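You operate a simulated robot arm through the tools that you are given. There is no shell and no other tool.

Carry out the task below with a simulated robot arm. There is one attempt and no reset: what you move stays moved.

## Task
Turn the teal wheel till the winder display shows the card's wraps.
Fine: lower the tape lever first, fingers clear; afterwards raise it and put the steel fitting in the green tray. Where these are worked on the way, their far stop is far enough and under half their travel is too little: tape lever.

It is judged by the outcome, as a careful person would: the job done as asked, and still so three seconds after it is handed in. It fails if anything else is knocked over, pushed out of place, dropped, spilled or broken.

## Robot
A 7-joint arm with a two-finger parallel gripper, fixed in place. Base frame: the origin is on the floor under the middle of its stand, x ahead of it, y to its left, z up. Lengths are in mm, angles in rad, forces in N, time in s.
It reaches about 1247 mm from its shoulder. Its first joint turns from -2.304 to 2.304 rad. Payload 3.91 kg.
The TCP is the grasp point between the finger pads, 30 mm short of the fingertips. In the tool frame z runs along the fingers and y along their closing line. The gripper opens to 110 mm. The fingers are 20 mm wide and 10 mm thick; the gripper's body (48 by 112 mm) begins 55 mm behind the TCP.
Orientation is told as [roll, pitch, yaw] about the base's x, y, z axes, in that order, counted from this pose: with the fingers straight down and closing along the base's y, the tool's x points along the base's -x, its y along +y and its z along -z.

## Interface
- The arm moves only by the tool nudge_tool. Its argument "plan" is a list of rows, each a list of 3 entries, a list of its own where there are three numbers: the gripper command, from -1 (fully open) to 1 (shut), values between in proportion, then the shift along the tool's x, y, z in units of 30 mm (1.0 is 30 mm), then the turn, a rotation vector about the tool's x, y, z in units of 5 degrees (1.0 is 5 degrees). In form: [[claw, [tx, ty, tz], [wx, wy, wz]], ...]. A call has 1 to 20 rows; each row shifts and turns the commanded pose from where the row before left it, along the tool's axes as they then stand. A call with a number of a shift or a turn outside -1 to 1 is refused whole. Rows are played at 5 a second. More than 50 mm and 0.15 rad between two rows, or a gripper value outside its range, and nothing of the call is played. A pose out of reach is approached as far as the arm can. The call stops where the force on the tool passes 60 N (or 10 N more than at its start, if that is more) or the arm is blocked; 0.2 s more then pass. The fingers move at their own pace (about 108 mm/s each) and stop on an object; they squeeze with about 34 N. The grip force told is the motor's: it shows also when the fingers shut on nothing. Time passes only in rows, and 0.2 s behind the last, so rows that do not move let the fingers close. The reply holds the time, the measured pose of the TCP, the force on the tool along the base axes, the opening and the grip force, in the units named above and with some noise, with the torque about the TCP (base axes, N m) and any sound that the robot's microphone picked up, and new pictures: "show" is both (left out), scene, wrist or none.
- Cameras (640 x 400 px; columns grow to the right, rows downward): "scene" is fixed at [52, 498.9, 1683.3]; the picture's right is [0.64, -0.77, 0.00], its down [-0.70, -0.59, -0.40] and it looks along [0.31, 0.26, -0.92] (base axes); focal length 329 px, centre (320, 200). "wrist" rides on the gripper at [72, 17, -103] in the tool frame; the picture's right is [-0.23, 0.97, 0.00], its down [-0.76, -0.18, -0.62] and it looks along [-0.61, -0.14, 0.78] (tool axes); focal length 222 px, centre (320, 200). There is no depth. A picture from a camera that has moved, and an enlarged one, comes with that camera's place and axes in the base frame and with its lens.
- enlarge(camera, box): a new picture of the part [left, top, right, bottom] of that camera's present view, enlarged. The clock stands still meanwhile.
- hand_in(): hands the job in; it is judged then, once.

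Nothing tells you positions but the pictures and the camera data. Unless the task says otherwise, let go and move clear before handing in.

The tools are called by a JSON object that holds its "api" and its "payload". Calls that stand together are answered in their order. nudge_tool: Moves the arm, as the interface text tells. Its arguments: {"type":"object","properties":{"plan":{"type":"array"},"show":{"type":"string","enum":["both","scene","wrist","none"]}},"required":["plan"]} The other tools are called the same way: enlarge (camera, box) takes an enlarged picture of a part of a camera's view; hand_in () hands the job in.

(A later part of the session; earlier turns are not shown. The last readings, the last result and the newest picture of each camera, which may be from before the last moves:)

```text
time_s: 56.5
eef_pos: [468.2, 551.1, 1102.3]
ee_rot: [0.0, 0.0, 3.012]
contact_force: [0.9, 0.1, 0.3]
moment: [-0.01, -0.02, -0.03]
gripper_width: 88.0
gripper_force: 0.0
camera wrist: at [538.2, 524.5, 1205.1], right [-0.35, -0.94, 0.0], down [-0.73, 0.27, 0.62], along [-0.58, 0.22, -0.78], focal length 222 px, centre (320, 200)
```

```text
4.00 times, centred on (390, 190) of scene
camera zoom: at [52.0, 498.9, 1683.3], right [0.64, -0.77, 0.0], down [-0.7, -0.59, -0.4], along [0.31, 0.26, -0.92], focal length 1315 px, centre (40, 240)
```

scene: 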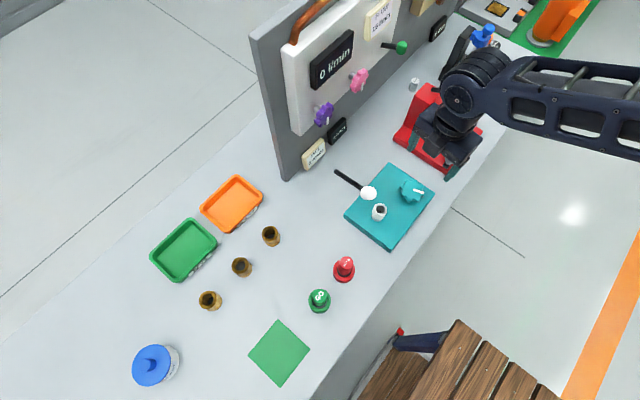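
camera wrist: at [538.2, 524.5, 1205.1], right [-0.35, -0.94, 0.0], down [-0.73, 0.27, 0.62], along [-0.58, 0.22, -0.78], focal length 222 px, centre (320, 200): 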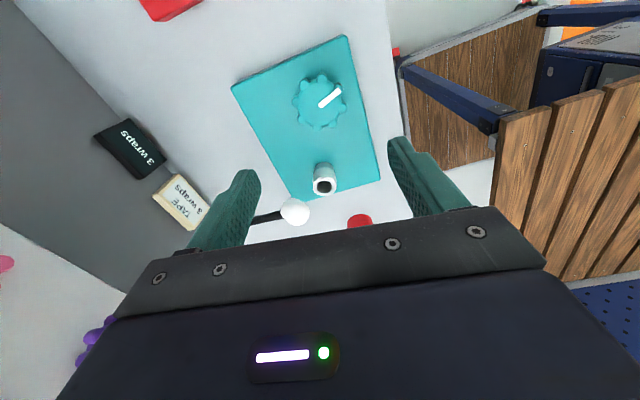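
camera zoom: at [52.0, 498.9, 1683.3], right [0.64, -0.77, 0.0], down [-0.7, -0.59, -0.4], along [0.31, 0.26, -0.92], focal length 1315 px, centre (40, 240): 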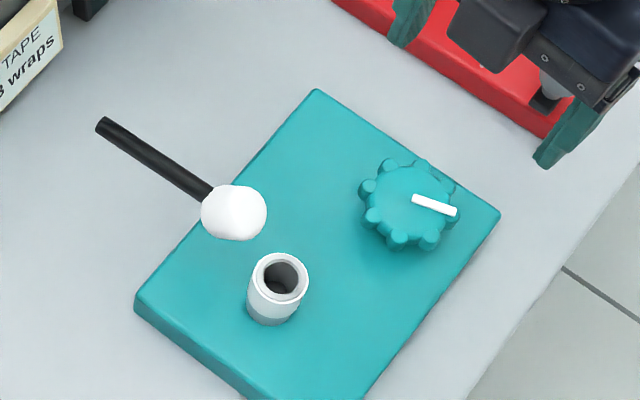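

The reading holds at 3 wraps and the fitting now carries white tape. Next I'll turn the tool to close along x and go above the lever knob, at about (373, 622, 988), to raise it.

{"api": "nudge_tool", "payload": {"plan": [[-0.6, [0, 0, 0], [0, 0, 1]], [-0.6, [0, 0, 0], [0, 0, 1]], [-0.6, [0, 0, 0], [0, 0, 1]], [-0.6, [0, 0, 0], [0, 0, 1]], [-0.6, [0, 0, 0], [0, 0, 1]], [-0.6, [0, 0, 0], [0, 0, 1]], [-0.6, [0, 0, 0], [0, 0, 1]], [-0.6, [0, 0, 0], [0, 0, 1]], [-0.6, [0, 0, 0], [0, 0, 1]], [-0.6, [0, 0, 0], [0, 0, 1]], [-0.6, [0, 0, 0], [0, 0, 1]], [-0.6, [0, 0, 0], [0, 0, 1]], [-0.6, [0, 0, 0], [0, 0, 1]], [-0.6, [0, 0, 0], [0, 0, 1]], [-0.6, [0, 0, 0], [0, 0, 1]], [-0.6, [0, 0, 0], [0, 0, 1]], [-0.6, [0, 0, 0], [0, 0, 0.5]], [-0.6, [0, 0, 0], [0, 0, 0]]], "show": "none"}}

{"api": "nudge_tool", "payload": {"plan": [[-0.6, [-0.59, 0.79, 0], [0, 0, 0]], [-0.6, [-0.59, 0.79, 0], [0, 0, 0]], [-0.6, [-0.59, 0.79, 0], [0, 0, 0]], [-0.6, [-0.59, 0.79, 0], [0, 0, 0]], [-0.6, [0, 0, 0], [0, 0, 0]]]}}

{"api": "enlarge", "payload": {"camera": "wrist", "box": [180, 40, 460, 220]}}

```text
time_s: 60.4
eef_pos: [469.4, 551.7, 1102.7]
ee_rot: [0.0, 0.001, 1.572]
contact_force: [0.1, -0.1, 0.6]
moment: [-0.01, 0.02, 0.01]
gripper_width: 88.2
gripper_force: 0.1
```

```text
time_s: 61.5
eef_pos: [372.8, 619.7, 1098.8]
ee_rot: [-0.001, -0.002, 1.573]
contact_force: [-0.6, 0.7, 0.3]
moment: [-0.02, 0.0, 0.02]
gripper_width: 88.0
gripper_force: 0.0
camera wrist: at [356.1, 548.2, 1202.2], right [-0.97, 0.23, 0.0], down [0.18, 0.76, 0.62], along [0.14, 0.61, -0.78], focal length 222 px, centre (320, 200)
```

scene: 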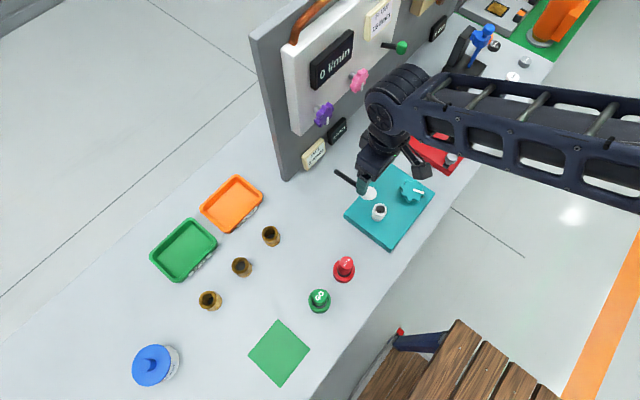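
wrist: 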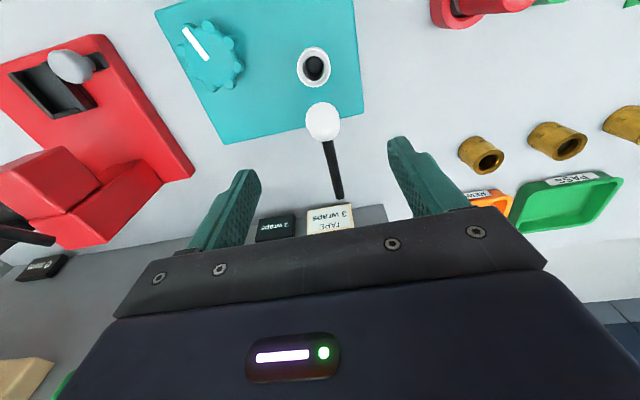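

```text
2.22 times, centred on (320, 130) of wrist
camera zoom: at [356.1, 548.2, 1202.2], right [-0.97, 0.23, 0.0], down [0.18, 0.76, 0.62], along [0.14, 0.61, -0.78], focal length 494 px, centre (320, 356)
```

zoom: 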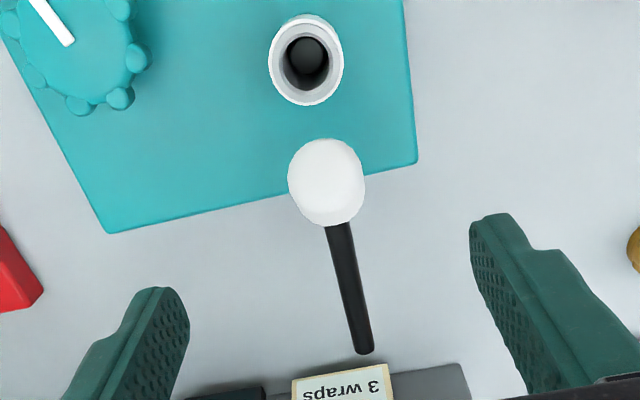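

The knob is centred below at about (370, 621). I'll descend with the fingers straddling it and close.

{"api": "nudge_tool", "payload": {"plan": [[-0.6, [0, 0.08, 0.9], [0, 0, 0]], [-0.6, [0, 0, 0.9], [0, 0, 0]], [-0.6, [0, 0, 0.9], [0, 0, 0]], [-0.6, [0, 0, 0.5], [0, 0, 0]], [-0.6, [0, 0, 0.4], [0, 0, 0]], [-0.6, [0, 0, 0], [0, 0, 0]], [1, [0, 0, 0], [0, 0, 0]], [1, [0, 0, 0], [0, 0, 0]], [1, [0, 0, 0], [0, 0, 0]]]}}

{"api": "enlarge", "payload": {"camera": "wrist", "box": [180, 60, 460, 240]}}

```text
time_s: 63.5
eef_pos: [370.4, 621.4, 993.9]
ee_rot: [0.002, 0.0, 1.576]
contact_force: [-14.0, -2.0, -2.5]
moment: [-0.11, 0.13, 0.06]
gripper_width: 31.2
gripper_force: 44.7
camera wrist: at [353.3, 550.1, 1097.6], right [-0.97, 0.22, 0.0], down [0.18, 0.76, 0.62], along [0.14, 0.61, -0.78], focal length 222 px, centre (320, 200)
```

scene: 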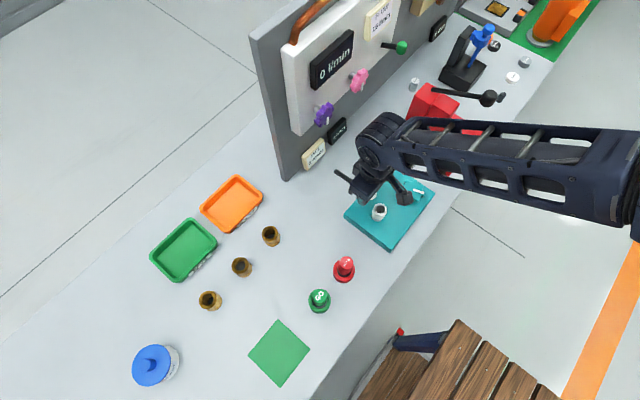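
wrist: 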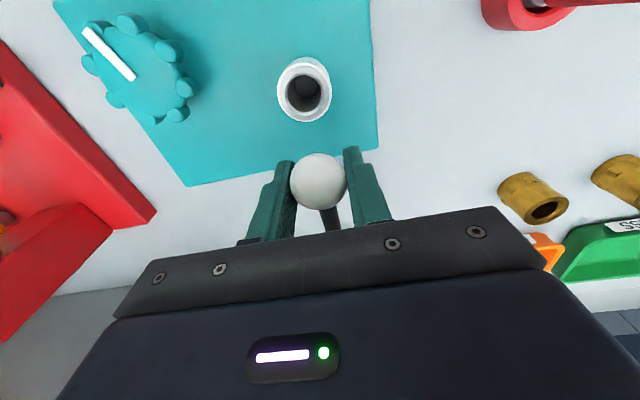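

```text
2.22 times, centred on (320, 150) of wrist
camera zoom: at [353.3, 550.1, 1097.6], right [-0.97, 0.22, 0.0], down [0.18, 0.76, 0.62], along [0.14, 0.61, -0.78], focal length 494 px, centre (320, 311)
```

zoom: 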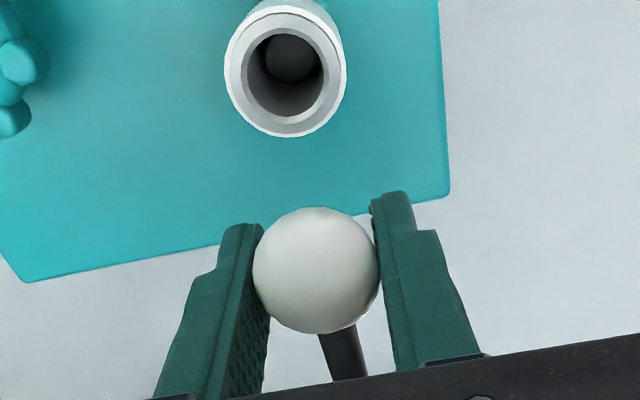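

I'm holding the knob with pads along the hinge axis. I'll raise the lever along its arc back to its original height.

{"api": "nudge_tool", "payload": {"plan": [[1, [-0.057, 0, -0.393], [0, 0, 0]], [1, [-0.107, 0, -0.38], [0, 0, 0]], [1, [-0.153, 0, -0.367], [0, 0, 0]], [1, [-0.193, 0, -0.343], [0, 0, 0]], [1, [-0.237, 0, -0.32], [0, 0, 0]], [1, [-0.113, 0, -0.127], [0, 0, 0]], [1, [0, 0, 0], [0, 0, 0]]]}}

{"api": "enlarge", "payload": {"camera": "scene", "box": [290, 100, 450, 240]}}

```text
time_s: 65.2
eef_pos: [370.9, 645.4, 1053.0]
ee_rot: [0.0, 0.0, 1.573]
contact_force: [-45.5, -11.8, -6.7]
moment: [-1.27, 0.53, -0.11]
gripper_width: 31.1
gripper_force: 45.1
camera wrist: at [353.3, 575.2, 1156.4], right [-0.97, 0.22, 0.0], down [0.18, 0.76, 0.62], along [0.14, 0.61, -0.78], focal length 222 px, centre (320, 200)
```

scene: 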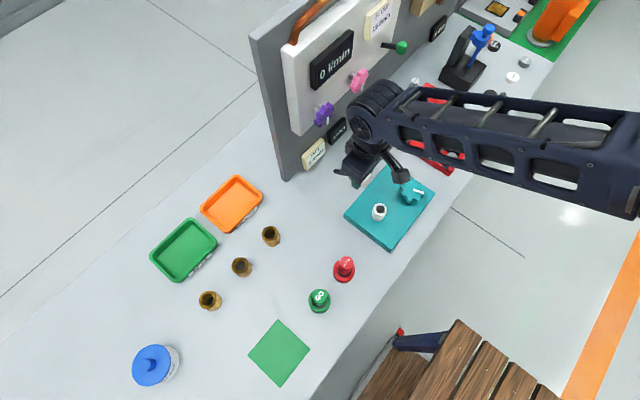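
wrist: 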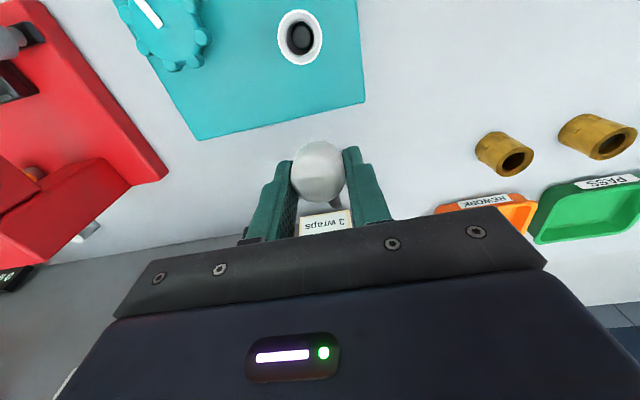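

```text
2.86 times, centred on (370, 170) of scene
camera zoom: at [52.0, 498.9, 1683.3], right [0.64, -0.77, 0.0], down [-0.7, -0.59, -0.4], along [0.31, 0.26, -0.92], focal length 940 px, centre (177, 286)
```

zoom: 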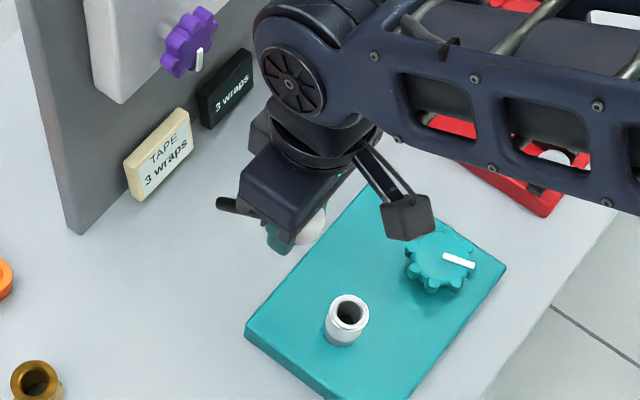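

The lever has come back up with the grip. I'll relieve the side load and push slightly further to be sure it reaches its upper stop.

{"api": "nudge_tool", "payload": {"plan": [[1, [0, 0.07, 0], [0, 0, 0]], [1, [-0.08, 0, -0.08], [0, 0, 0]], [1, [-0.08, 0, -0.08], [0, 0, 0]], [1, [0, 0, 0], [0, 0, 0]]], "show": "wrist"}}

```text
time_s: 66.2
eef_pos: [369.9, 650.9, 1058.0]
ee_rot: [0.002, 0.0, 1.572]
contact_force: [-24.2, -18.7, 0.0]
moment: [-1.31, 0.29, -0.08]
gripper_width: 31.3
gripper_force: 44.8
camera wrist: at [353.0, 580.0, 1161.5], right [-0.97, 0.23, 0.0], down [0.18, 0.76, 0.62], along [0.14, 0.61, -0.78], focal length 222 px, centre (320, 200)
```

wrist: 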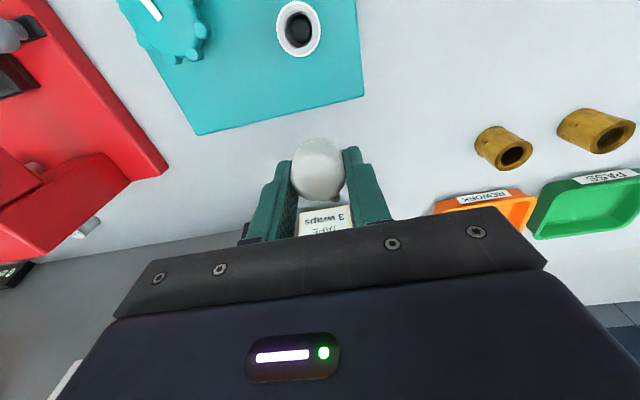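

The pads moved a little more with only modest load. I'll release the knob, lift off and check the lever's position.

{"api": "nudge_tool", "payload": {"plan": [[-0.6, [0, 0, 0], [0, 0, 0]], [-0.6, [0, 0, 0], [0, 0, 0]], [-0.6, [0, 0, 0], [0, 0, 0]], [-0.6, [0, 0, -0.8], [0, 0, 0]], [-0.6, [0, 0, -0.9], [0, 0, 0]], [-0.6, [0, 0, -0.9], [0, 0, 0]], [-0.6, [0.9, 0, 0], [0, 0, 0]], [-0.6, [0.9, 0, 0], [0, 0, 0]], [-0.6, [0.9, 0, 0], [0, 0, 0]], [-0.6, [0.9, 0, 0], [0, 0, 0]], [-0.6, [0, 0, 0], [0, 0, 0]]]}}

{"api": "enlarge", "payload": {"camera": "scene", "box": [290, 100, 450, 240]}}

{"api": "enlarge", "payload": {"camera": "scene", "box": [325, 155, 385, 195]}}

{"api": "enlarge", "payload": {"camera": "wrist", "box": [180, 40, 460, 220]}}

```text
time_s: 68.5
eef_pos: [370.8, 544.6, 1133.3]
ee_rot: [0.0, 0.0, 1.573]
contact_force: [0.1, -0.6, 0.5]
moment: [0.0, 0.0, 0.02]
gripper_width: 88.0
gripper_force: 0.0
camera wrist: at [353.5, 473.2, 1236.4], right [-0.97, 0.23, 0.0], down [0.18, 0.76, 0.62], along [0.14, 0.61, -0.78], focal length 222 px, centre (320, 200)
```

scene: 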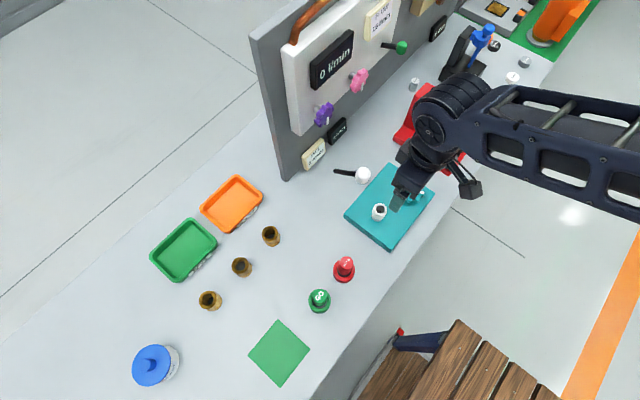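
wrist: 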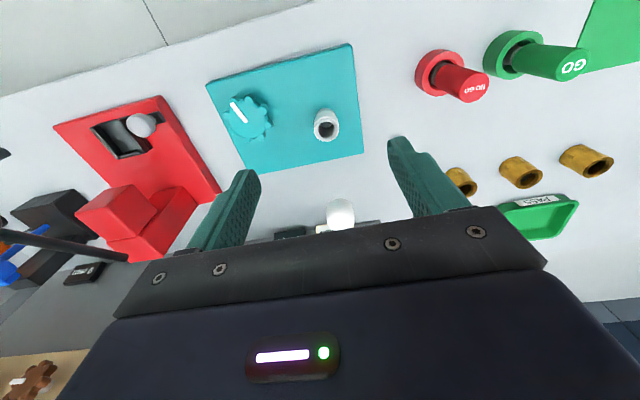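

```text
2.86 times, centred on (370, 170) of scene
camera zoom: at [52.0, 498.9, 1683.3], right [0.64, -0.77, 0.0], down [-0.7, -0.59, -0.4], along [0.31, 0.26, -0.92], focal length 940 px, centre (177, 286)
```

zoom: 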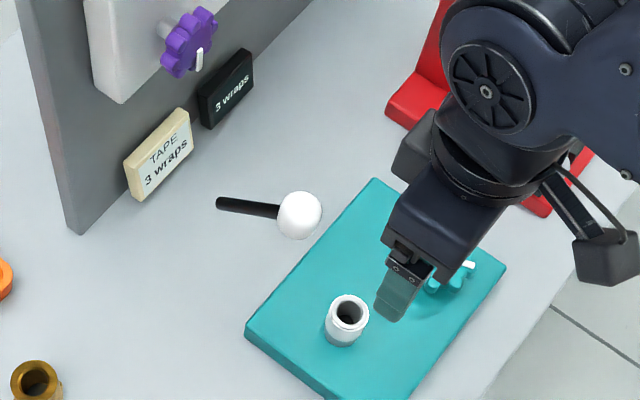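

```text
10.00 times, centred on (355, 175) of scene
camera zoom: at [52.0, 498.9, 1683.3], right [0.64, -0.77, 0.0], down [-0.7, -0.59, -0.4], along [0.31, 0.26, -0.92], focal length 3288 px, centre (-30, 450)
```

zoom: 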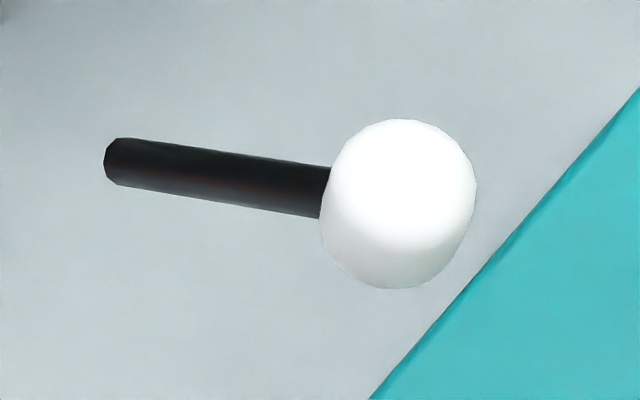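

```text
2.22 times, centred on (320, 130) of wrist
camera zoom: at [353.5, 473.2, 1236.4], right [-0.97, 0.23, 0.0], down [0.18, 0.76, 0.62], along [0.14, 0.61, -0.78], focal length 494 px, centre (320, 356)
```

zoom: 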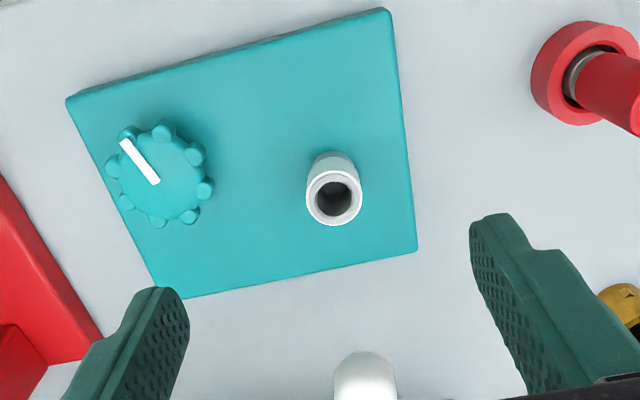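

The lever is up to about 40° against its original 43°, since it slipped slightly in the pads. I'll shut the fingers and gently push the knob toward the panel to seat it at its raised stop.

{"api": "nudge_tool", "payload": {"plan": [[1, [0, 0, 0.9], [0, 0, 0]], [1, [0, 0, 0.9], [0, 0, 0]], [1, [0, 0, 0.9], [0, 0, 0]], [1, [0, 0, 0.2], [0, 0, 0]], [1, [-0.75, 0, 0], [0, 0, 0]], [1, [-0.75, 0, 0], [0, 0, 0]], [1, [-0.75, 0, 0], [0, 0, 0]], [1, [-0.12, 0, 0], [0, 0, 0]], [1, [-0.1, 0, 0], [0, 0, 0]], [1, [-0.1, 0, 0], [0, 0, 0]], [1, [0, 0, 0], [0, 0, 0]]]}}

{"api": "enlarge", "payload": {"camera": "scene", "box": [325, 155, 385, 195]}}

{"api": "enlarge", "payload": {"camera": "wrist", "box": [180, 60, 460, 240]}}

```text
time_s: 71.0
eef_pos: [370.2, 622.0, 1048.5]
ee_rot: [-0.001, -0.001, 1.573]
contact_force: [-0.1, -23.6, 16.1]
moment: [0.16, -0.01, -0.01]
gripper_width: 0.2
gripper_force: 34.5
camera wrist: at [352.4, 548.7, 1152.3], right [-0.97, 0.23, 0.0], down [0.18, 0.76, 0.62], along [0.14, 0.61, -0.78], focal length 222 px, centre (320, 200)
```

scene: 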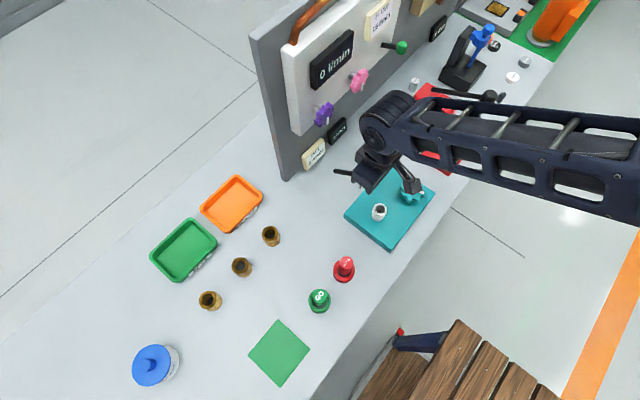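
wrist: 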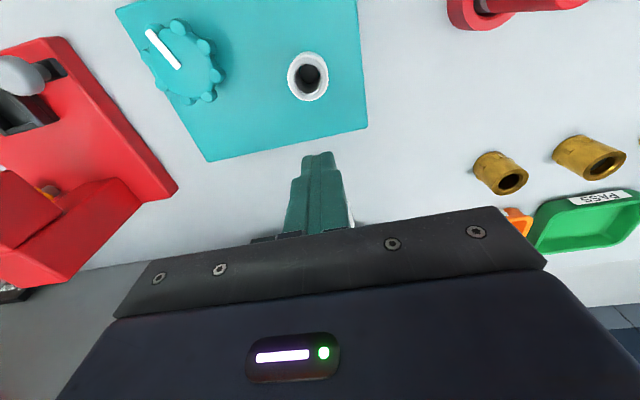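

```text
10.00 times, centred on (355, 175) of scene
camera zoom: at [52.0, 498.9, 1683.3], right [0.64, -0.77, 0.0], down [-0.7, -0.59, -0.4], along [0.31, 0.26, -0.92], focal length 3288 px, centre (-30, 450)
```

zoom: 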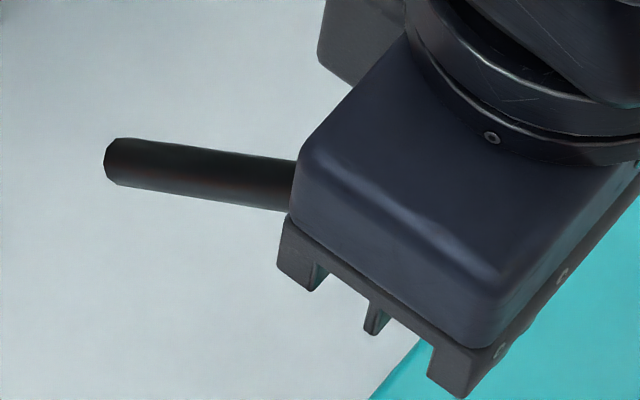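

```text
2.22 times, centred on (320, 150) of wrist
camera zoom: at [352.4, 548.7, 1152.3], right [-0.97, 0.23, 0.0], down [0.18, 0.76, 0.62], along [0.14, 0.61, -0.78], focal length 494 px, centre (320, 311)
```

zoom: 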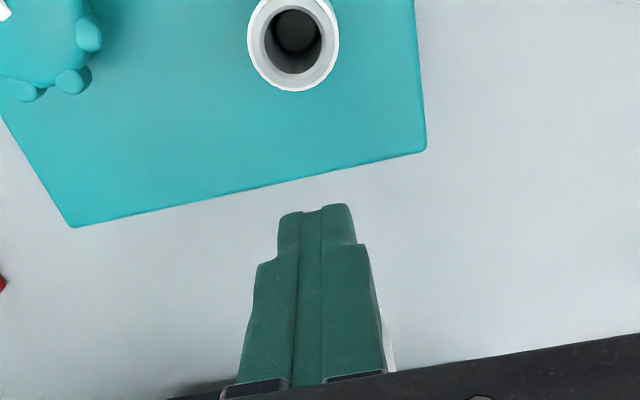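

Contact is made and the lever is following. I'll push a few more millimetres until it firms up.

{"api": "nudge_tool", "payload": {"plan": [[1, [-0.08, 0, 0], [0, 0, 0]], [1, [-0.08, 0, 0], [0, 0, 0]], [1, [-0.08, 0, 0], [0, 0, 0]], [1, [0, 0, 0], [0, 0, 0]]], "show": "none"}}

{"api": "enlarge", "payload": {"camera": "scene", "box": [325, 155, 385, 195]}}

```text
time_s: 71.8
eef_pos: [370.0, 622.1, 1047.4]
ee_rot: [0.001, 0.008, 1.571]
contact_force: [-4.4, -30.1, 12.9]
moment: [0.24, -0.03, 0.02]
gripper_width: 0.0
gripper_force: 33.9
stopped in row 4: the force on the tool passed its limit at 65 N (the readings are from after the stop); the commanded pose is now the measured one
```

```text
10.00 times, centred on (355, 175) of scene
camera zoom: at [52.0, 498.9, 1683.3], right [0.64, -0.77, 0.0], down [-0.7, -0.59, -0.4], along [0.31, 0.26, -0.92], focal length 3288 px, centre (-30, 450)
```

zoom: 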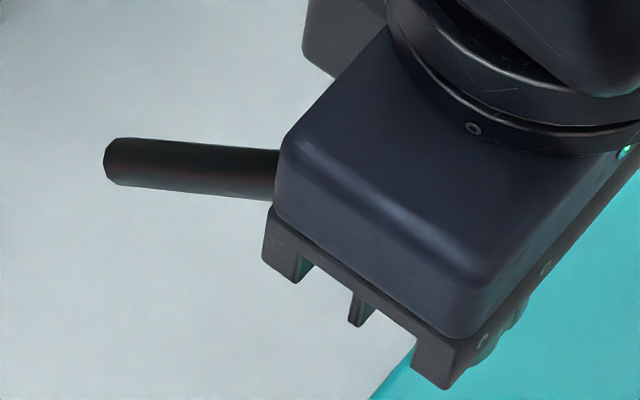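

The lever hit its raised stop firmly at its original angle. I'll back away, rise, and move above the taped steel fitting at about (370, 581).

{"api": "nudge_tool", "payload": {"plan": [[1, [0.4, 0, 0], [0, 0, 0]], [1, [0.5, 0, 0], [0, 0, 0]], [1, [0.5, 0, 0], [0, -0.09, 0]], [-0.2, [0, 0, -0.9], [0, 0, 0]], [-0.2, [0, 0, -0.9], [0, 0, 0]], [-0.2, [0, 0, 0], [0, 0, 0]]]}}

{"api": "enlarge", "payload": {"camera": "scene", "box": [325, 155, 385, 195]}}

{"api": "enlarge", "payload": {"camera": "wrist", "box": [180, 40, 460, 220]}}

{"api": "enlarge", "payload": {"camera": "scene", "box": [290, 100, 450, 240]}}

```text
time_s: 73.2
eef_pos: [368.6, 585.3, 1100.2]
ee_rot: [0.001, -0.002, 1.57]
contact_force: [0.4, 0.8, 1.1]
moment: [0.02, -0.01, -0.01]
gripper_width: 66.1
gripper_force: 0.0
camera wrist: at [351.6, 512.8, 1203.2], right [-0.97, 0.23, 0.0], down [0.18, 0.76, 0.62], along [0.14, 0.61, -0.78], focal length 222 px, centre (320, 200)
```

scene: 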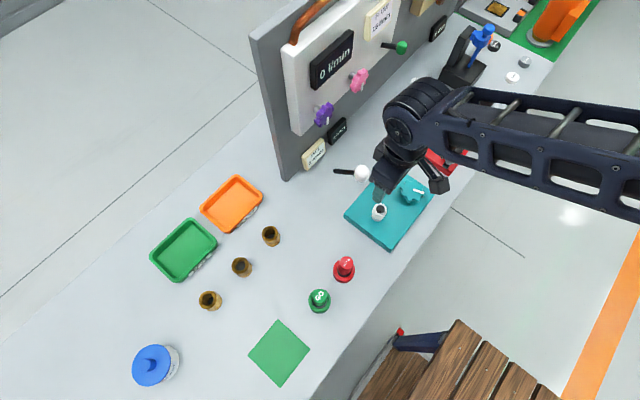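
wrist: 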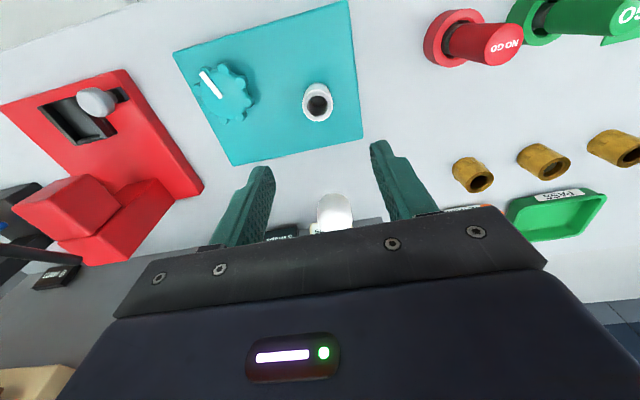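

```text
10.00 times, centred on (355, 175) of scene
camera zoom: at [52.0, 498.9, 1683.3], right [0.64, -0.77, 0.0], down [-0.7, -0.59, -0.4], along [0.31, 0.26, -0.92], focal length 3288 px, centre (-30, 450)
```

zoom: 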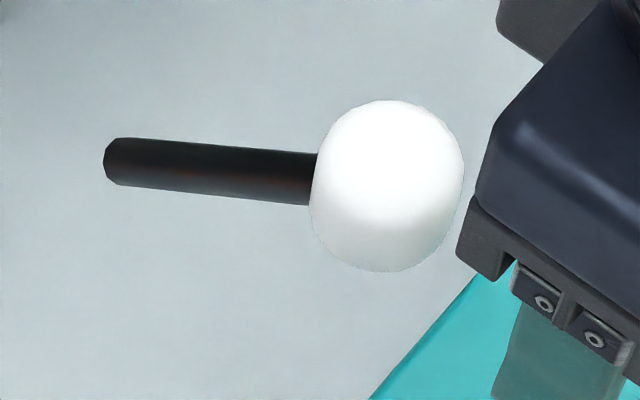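

```text
2.22 times, centred on (320, 130) of wrist
camera zoom: at [351.6, 512.8, 1203.2], right [-0.97, 0.23, 0.0], down [0.18, 0.76, 0.62], along [0.14, 0.61, -0.78], focal length 494 px, centre (320, 356)
```

zoom: 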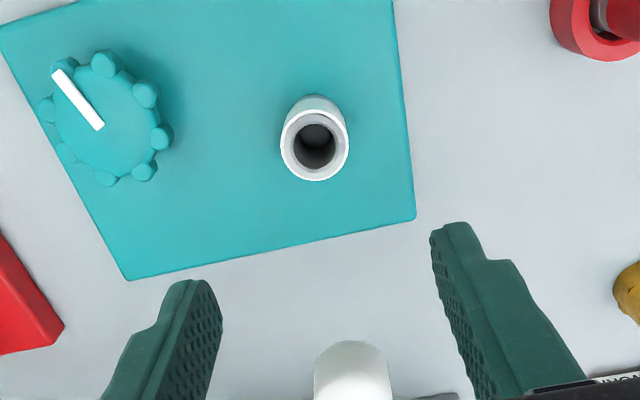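

```text
2.86 times, centred on (370, 170) of scene
camera zoom: at [52.0, 498.9, 1683.3], right [0.64, -0.77, 0.0], down [-0.7, -0.59, -0.4], along [0.31, 0.26, -0.92], focal length 940 px, centre (177, 286)
```

zoom: 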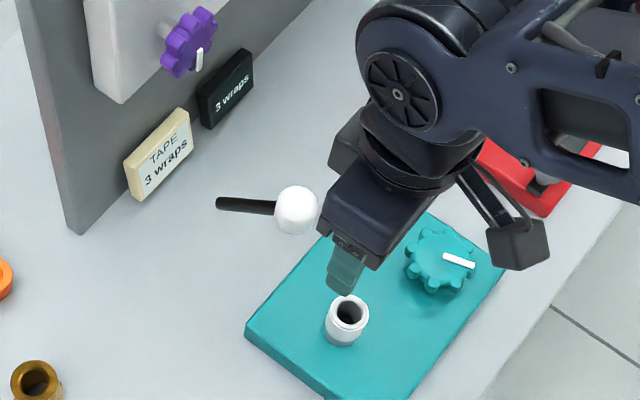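

The lever is back exactly where it started and the display reads 3 wraps. I'll centre over the fitting and descend partway for an alignment check.

{"api": "nudge_tool", "payload": {"plan": [[-0.2, [0.14, -0.05, 0], [0, 0, 0]], [-0.2, [0, 0, 0.9], [0, 0, 0]], [-0.2, [0, 0, 0.9], [0, 0, 0]], [-0.2, [0, 0, 0.9], [0, 0, 0]], [-0.2, [0, 0, 0.5], [0, 0, 0]], [-0.2, [0, 0, 0], [0, 0, 0]]]}}

{"api": "enlarge", "payload": {"camera": "wrist", "box": [180, 60, 460, 240]}}

{"api": "enlarge", "payload": {"camera": "scene", "box": [310, 120, 450, 240]}}

```text
time_s: 74.6
eef_pos: [373.0, 579.3, 1005.6]
ee_rot: [0.003, -0.001, 1.569]
contact_force: [-1.0, 0.0, 0.8]
moment: [-0.02, 0.0, 0.01]
gripper_width: 66.0
gripper_force: 0.0
camera wrist: at [354.6, 508.1, 1109.4], right [-0.97, 0.23, 0.0], down [0.18, 0.76, 0.62], along [0.14, 0.61, -0.78], focal length 222 px, centre (320, 200)
```

scene: 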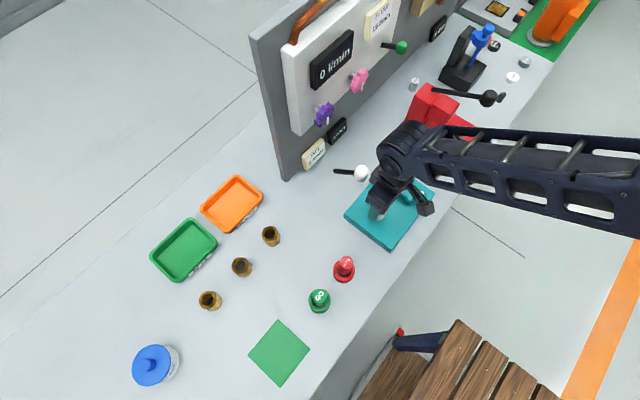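
wrist: 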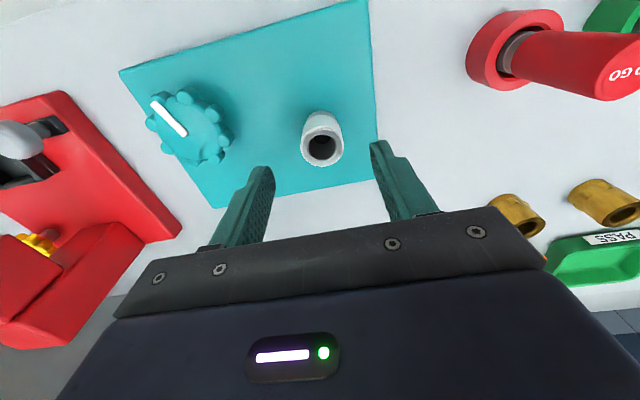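

```text
2.22 times, centred on (320, 150) of wrist
camera zoom: at [354.6, 508.1, 1109.4], right [-0.97, 0.23, 0.0], down [0.18, 0.76, 0.62], along [0.14, 0.61, -0.78], focal length 494 px, centre (320, 311)
```

zoom: 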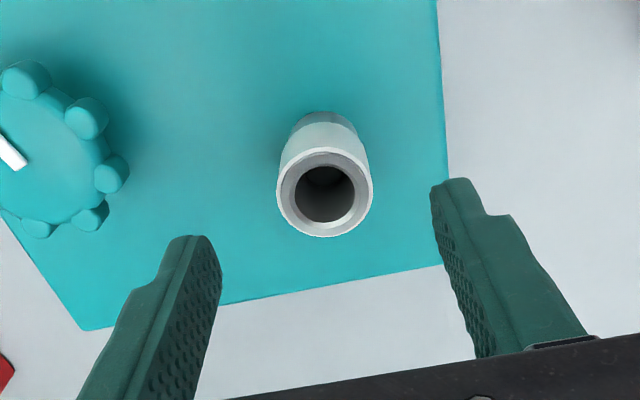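

```text
3.33 times, centred on (380, 180) of scene
camera zoom: at [52.0, 498.9, 1683.3], right [0.64, -0.77, 0.0], down [-0.7, -0.59, -0.4], along [0.31, 0.26, -0.92], focal length 1096 px, centre (120, 267)
```

zoom: 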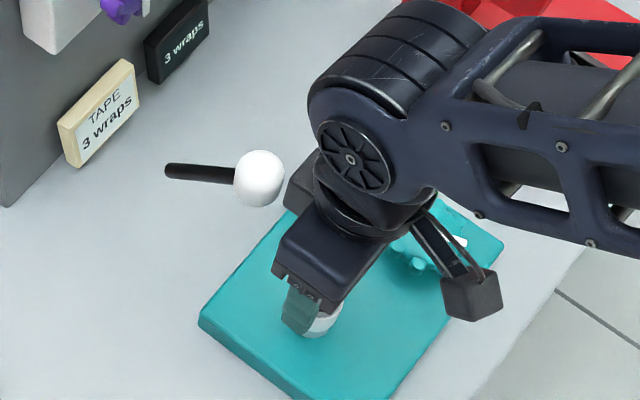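

There's a wrist module on the +y side that could touch the raised lever knob if I descended straight. I'll tilt the tool 20° so the gripper leans away from the lever, and recheck alignment before going down.

{"api": "nudge_tool", "payload": {"plan": [[-0.2, [0, 0.06, 0], [0, -1, 0]], [-0.2, [0, 0, 0], [0, -1, 0]], [-0.2, [0, 0, 0], [0, -1, 0]], [-0.2, [0, 0, 0], [0, -1, 0]], [-0.2, [0, 0, 0], [0, 0, 0]]]}}

{"api": "enlarge", "payload": {"camera": "wrist", "box": [180, 60, 460, 240]}}

{"api": "enlarge", "payload": {"camera": "scene", "box": [310, 120, 450, 240]}}

```text
time_s: 75.8
eef_pos: [370.1, 578.2, 1004.5]
ee_rot: [-0.001, -0.352, 1.57]
contact_force: [-0.2, -0.4, 1.2]
moment: [0.02, 0.0, -0.04]
gripper_width: 66.2
gripper_force: 0.1
camera wrist: at [351.9, 476.6, 1077.0], right [-0.97, 0.21, 0.08], down [0.18, 0.5, 0.85], along [0.14, 0.84, -0.53], focal length 222 px, centre (320, 200)
```

scene: 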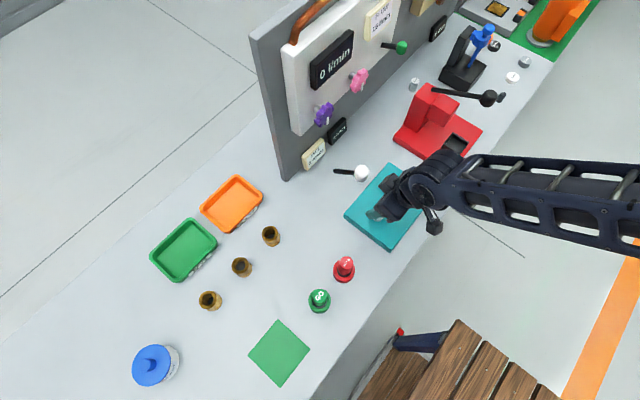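
wrist: 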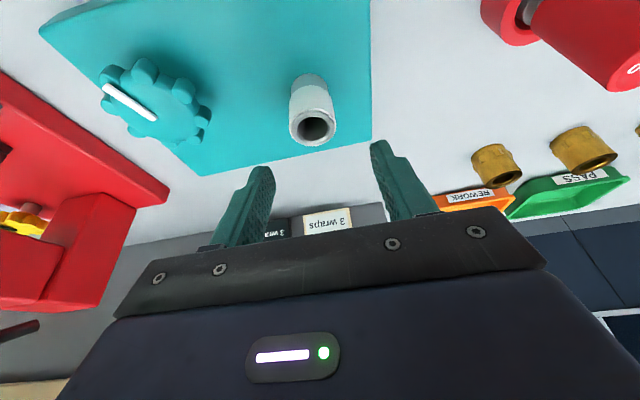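

```text
2.22 times, centred on (320, 150) of wrist
camera zoom: at [351.9, 476.6, 1077.0], right [-0.97, 0.21, 0.08], down [0.18, 0.5, 0.85], along [0.14, 0.84, -0.53], focal length 494 px, centre (320, 311)
```

zoom: 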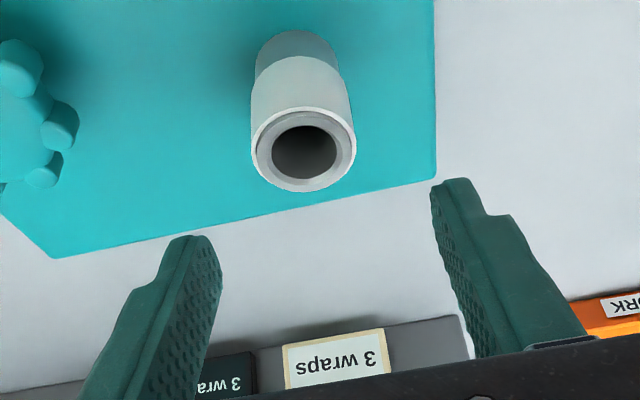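

```text
3.33 times, centred on (380, 180) of scene
camera zoom: at [52.0, 498.9, 1683.3], right [0.64, -0.77, 0.0], down [-0.7, -0.59, -0.4], along [0.31, 0.26, -0.92], focal length 1096 px, centre (120, 267)
```

zoom: 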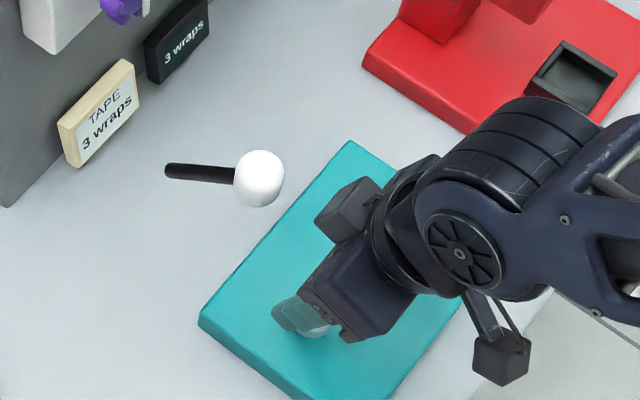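

Now the gripper is well clear of the lever, and the fitting's top works out at z≈951, at x≈370, y≈580. I'll descend vertically and close on it.

{"api": "nudge_tool", "payload": {"plan": [[-0.2, [0.224, 0, 0.675], [0, 0, 0]], [-0.2, [0.224, 0, 0.675], [0, 0, 0]], [-0.2, [0.224, 0, 0.675], [0, 0, 0]], [-0.2, [0, 0, 0], [0, 0, 0]], [1, [0, 0, 0], [0, 0, 0]], [1, [0, 0, 0], [0, 0, 0]], [1, [0, 0, 0], [0, 0, 0]]]}}

{"api": "enlarge", "payload": {"camera": "wrist", "box": [180, 60, 460, 240]}}

{"api": "enlarge", "payload": {"camera": "scene", "box": [310, 120, 450, 240]}}

```text
time_s: 77.4
eef_pos: [367.9, 580.5, 941.8]
ee_rot: [0.0, -0.353, 1.572]
contact_force: [-6.3, -2.5, 30.8]
moment: [-0.02, 0.25, -0.03]
gripper_width: 29.3
gripper_force: 33.6
camera wrist: at [350.9, 477.4, 1013.5], right [-0.97, 0.21, 0.08], down [0.18, 0.5, 0.85], along [0.14, 0.84, -0.52], focal length 222 px, centre (320, 200)
```

scene: 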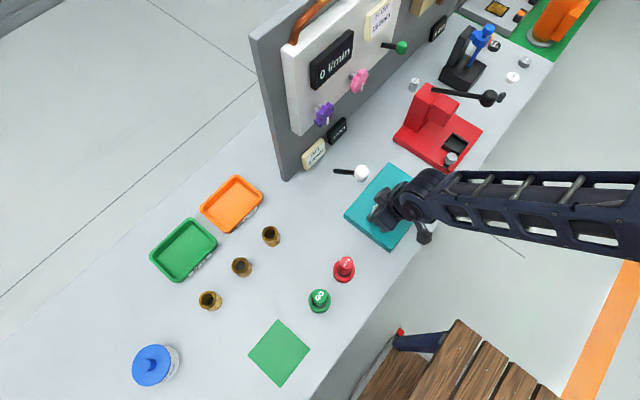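
wrist: 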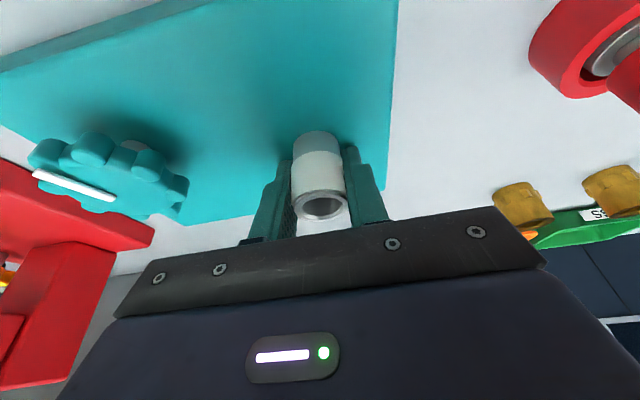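

```text
2.22 times, centred on (320, 150) of wrist
camera zoom: at [350.9, 477.4, 1013.5], right [-0.97, 0.21, 0.08], down [0.18, 0.5, 0.85], along [0.14, 0.84, -0.52], focal length 494 px, centre (320, 311)
```

zoom: 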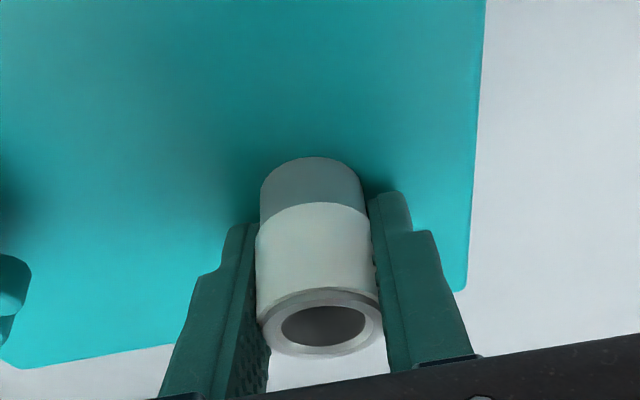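

```text
3.33 times, centred on (380, 180) of scene
camera zoom: at [52.0, 498.9, 1683.3], right [0.64, -0.77, 0.0], down [-0.7, -0.59, -0.4], along [0.31, 0.26, -0.92], focal length 1096 px, centre (120, 267)
```

zoom: 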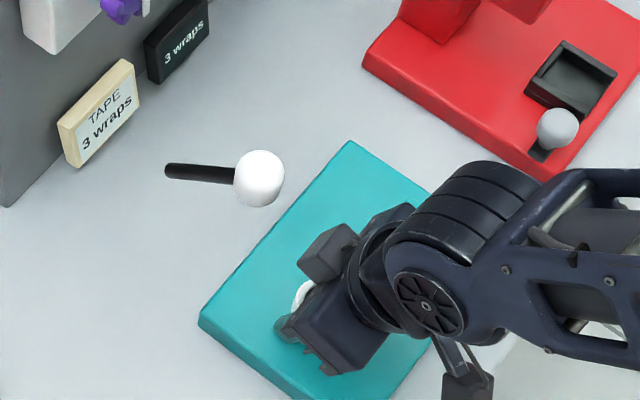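

The fitting is gripped (29 mm). I'll lift it straight up slowly and check that it comes free.

{"api": "nudge_tool", "payload": {"plan": [[1, [-0.058, 0, -0.156], [0, 0, 0]], [1, [-0.115, 0, -0.313], [0, 0, 0]], [1, [-0.115, 0, -0.313], [0, 0, 0]], [1, [-0.115, 0, -0.313], [0, 0, 0]], [1, [0, 0, 0], [0, 0, 0]]]}}

{"api": "enlarge", "payload": {"camera": "wrist", "box": [180, 60, 460, 240]}}

```text
time_s: 78.6
eef_pos: [369.5, 582.1, 976.1]
ee_rot: [0.001, -0.35, 1.569]
contact_force: [-0.1, 0.3, -0.2]
moment: [-0.01, -0.03, 0.01]
gripper_width: 29.0
gripper_force: 34.0
camera wrist: at [351.9, 479.4, 1047.6], right [-0.97, 0.21, 0.08], down [0.18, 0.5, 0.85], along [0.14, 0.84, -0.53], focal length 222 px, centre (320, 200)
```

scene: 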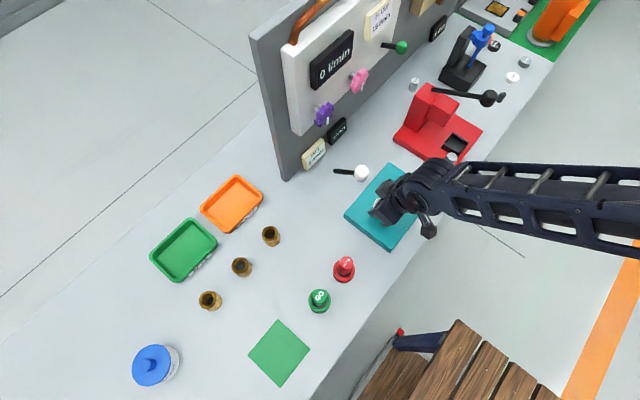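
wrist: 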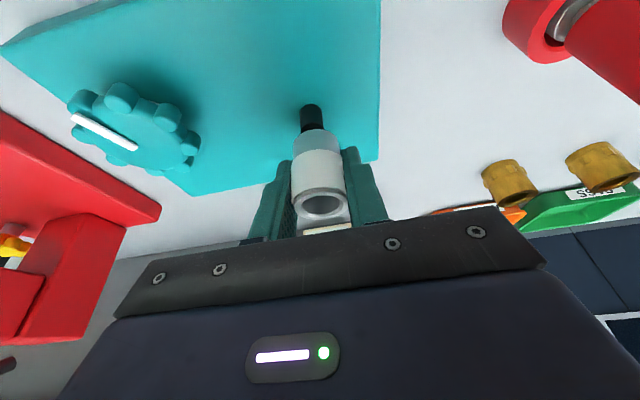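

```text
2.22 times, centred on (320, 150) of wrist
camera zoom: at [351.9, 479.4, 1047.6], right [-0.97, 0.21, 0.08], down [0.18, 0.5, 0.85], along [0.14, 0.84, -0.53], focal length 494 px, centre (320, 311)
```

zoom: 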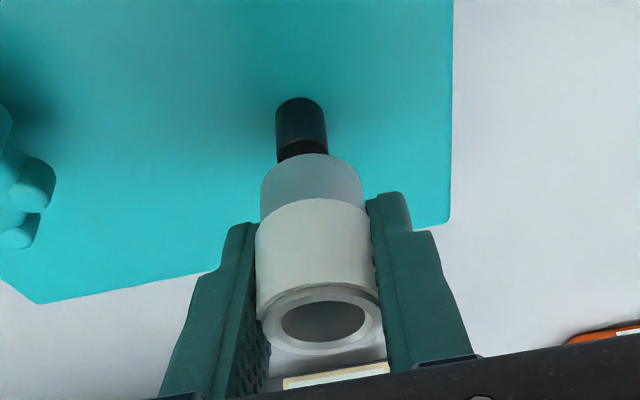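

The fitting has come cleanly off its peg. I'll raise it high and carry it left (−x), clear of everything.

{"api": "nudge_tool", "payload": {"plan": [[1, [-0.31, 0, -0.845], [0, 0, 0]], [1, [-0.31, 0, -0.845], [0, 0, 0]], [1, [-0.31, 0, -0.845], [0, 0, 0]], [1, [-0.31, 0, -0.845], [0, 0, 0]], [1, [-0.31, 0, -0.845], [0, 0, 0]], [1, [0, 0.9, 0], [0, 0, 0]], [1, [0, 0.95, 0], [0, 0, 0]], [1, [0, 0.95, 0], [0, 0, 0]], [1, [0, 0.95, 0], [0, 0, 0]], [1, [0, 0.95, 0], [0, 0, 0]], [1, [0, 0.95, 0], [0, 0, 0]], [1, [0, 0.95, 0], [0, 0, 0]], [1, [0, 0, 0], [0, 0, 0]]]}}

{"api": "enlarge", "payload": {"camera": "scene", "box": [290, 100, 450, 240]}}

```text
time_s: 81.4
eef_pos: [172.7, 581.0, 1108.5]
ee_rot: [0.001, -0.352, 1.573]
contact_force: [-0.6, -0.1, -0.2]
moment: [0.0, -0.05, 0.03]
gripper_width: 29.0
gripper_force: 33.5
camera wrist: at [155.5, 479.2, 1181.3], right [-0.97, 0.21, 0.08], down [0.18, 0.5, 0.85], along [0.14, 0.84, -0.53], focal length 222 px, centre (320, 200)
```

scene: 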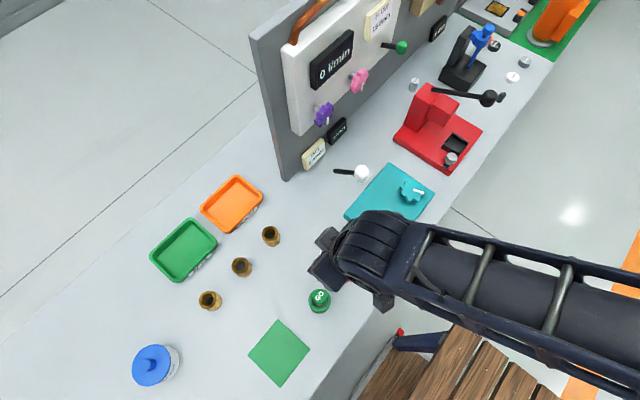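
wrist: 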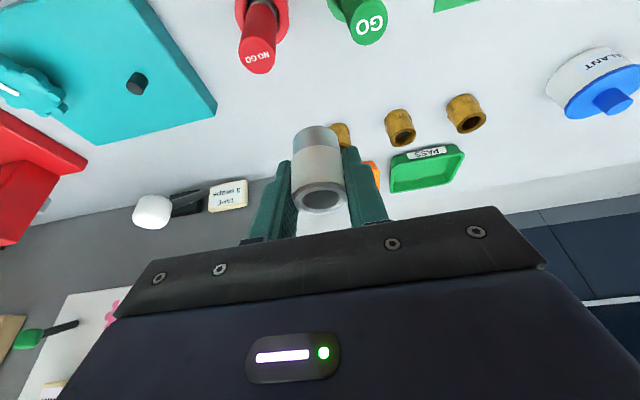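

```text
2.86 times, centred on (370, 170) of scene
camera zoom: at [52.0, 498.9, 1683.3], right [0.64, -0.77, 0.0], down [-0.7, -0.59, -0.4], along [0.31, 0.26, -0.92], focal length 940 px, centre (177, 286)
```

zoom: 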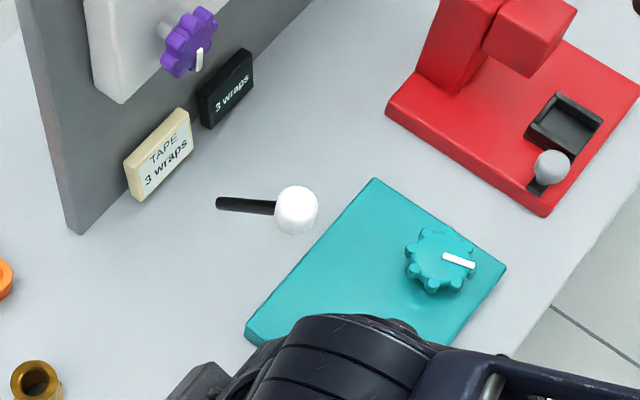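

Display 3 wraps, lever up, fitting held. I'll continue to x≈0 and then start toward the green tray.

{"api": "nudge_tool", "payload": {"plan": [[1, [0, 0.95, 0], [0, 0, 0]], [1, [0, 0.95, 0], [0, 0, 0]], [1, [0, 0.95, 0], [0, 0, 0]], [1, [0, 0.95, 0], [0, 0, 0]], [1, [0, 0.95, 0], [0, 0, 0]], [1, [0, 0.95, 0], [0, 0, 0]], [1, [-0.885, 0, 0.325], [0, 0, 0]], [1, [-0.885, 0, 0.325], [0, 0, 0]], [1, [-0.885, 0, 0.325], [0, 0, 0]], [1, [-0.885, 0, 0.325], [0, 0, 0]], [1, [-0.885, 0, 0.325], [0, 0, 0]], [1, [0, 0, 0], [0, 0, 0]]]}}

{"api": "enlarge", "payload": {"camera": "wrist", "box": [180, 60, 460, 240]}}

```text
time_s: 84.0
eef_pos: [-0.5, 722.1, 1107.8]
ee_rot: [0.0, -0.351, 1.569]
contact_force: [0.2, 0.7, 0.0]
moment: [-0.01, 0.04, 0.0]
gripper_width: 29.2
gripper_force: 34.0
camera wrist: at [-17.6, 620.2, 1180.6], right [-0.97, 0.21, 0.08], down [0.18, 0.5, 0.85], along [0.14, 0.84, -0.53], focal length 222 px, centre (320, 200)
```

scene: 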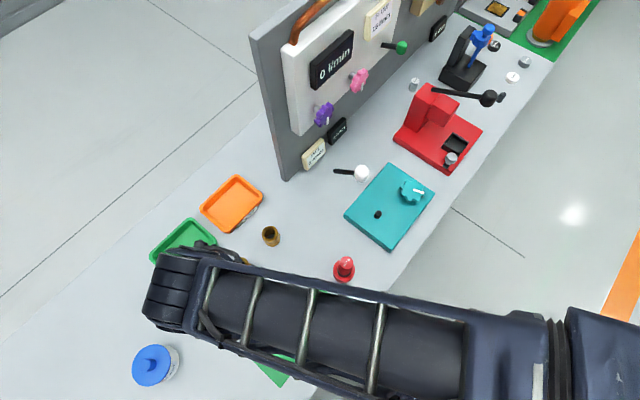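
wrist: 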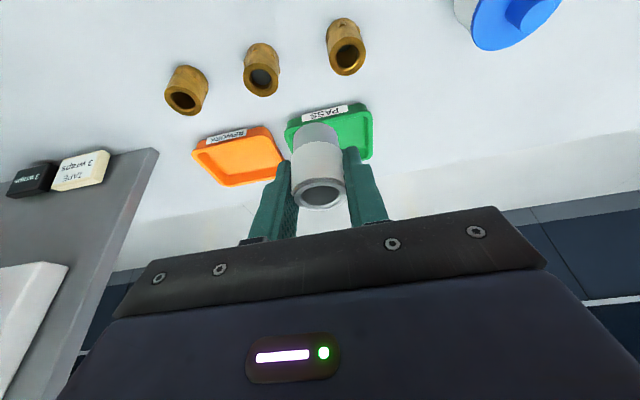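

```text
2.22 times, centred on (320, 150) of wrist
camera zoom: at [-17.6, 620.2, 1180.6], right [-0.97, 0.21, 0.08], down [0.18, 0.5, 0.85], along [0.14, 0.84, -0.53], focal length 494 px, centre (320, 311)
```

zoom: 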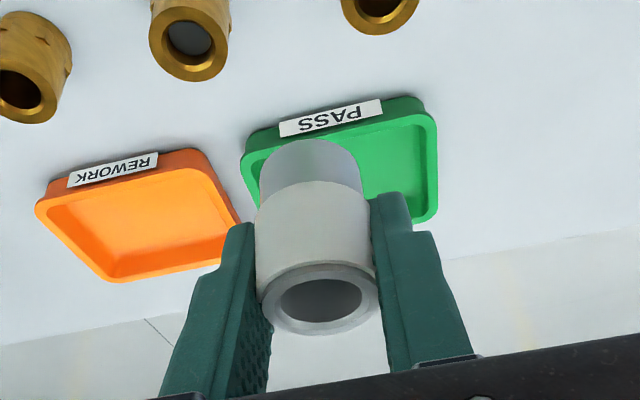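

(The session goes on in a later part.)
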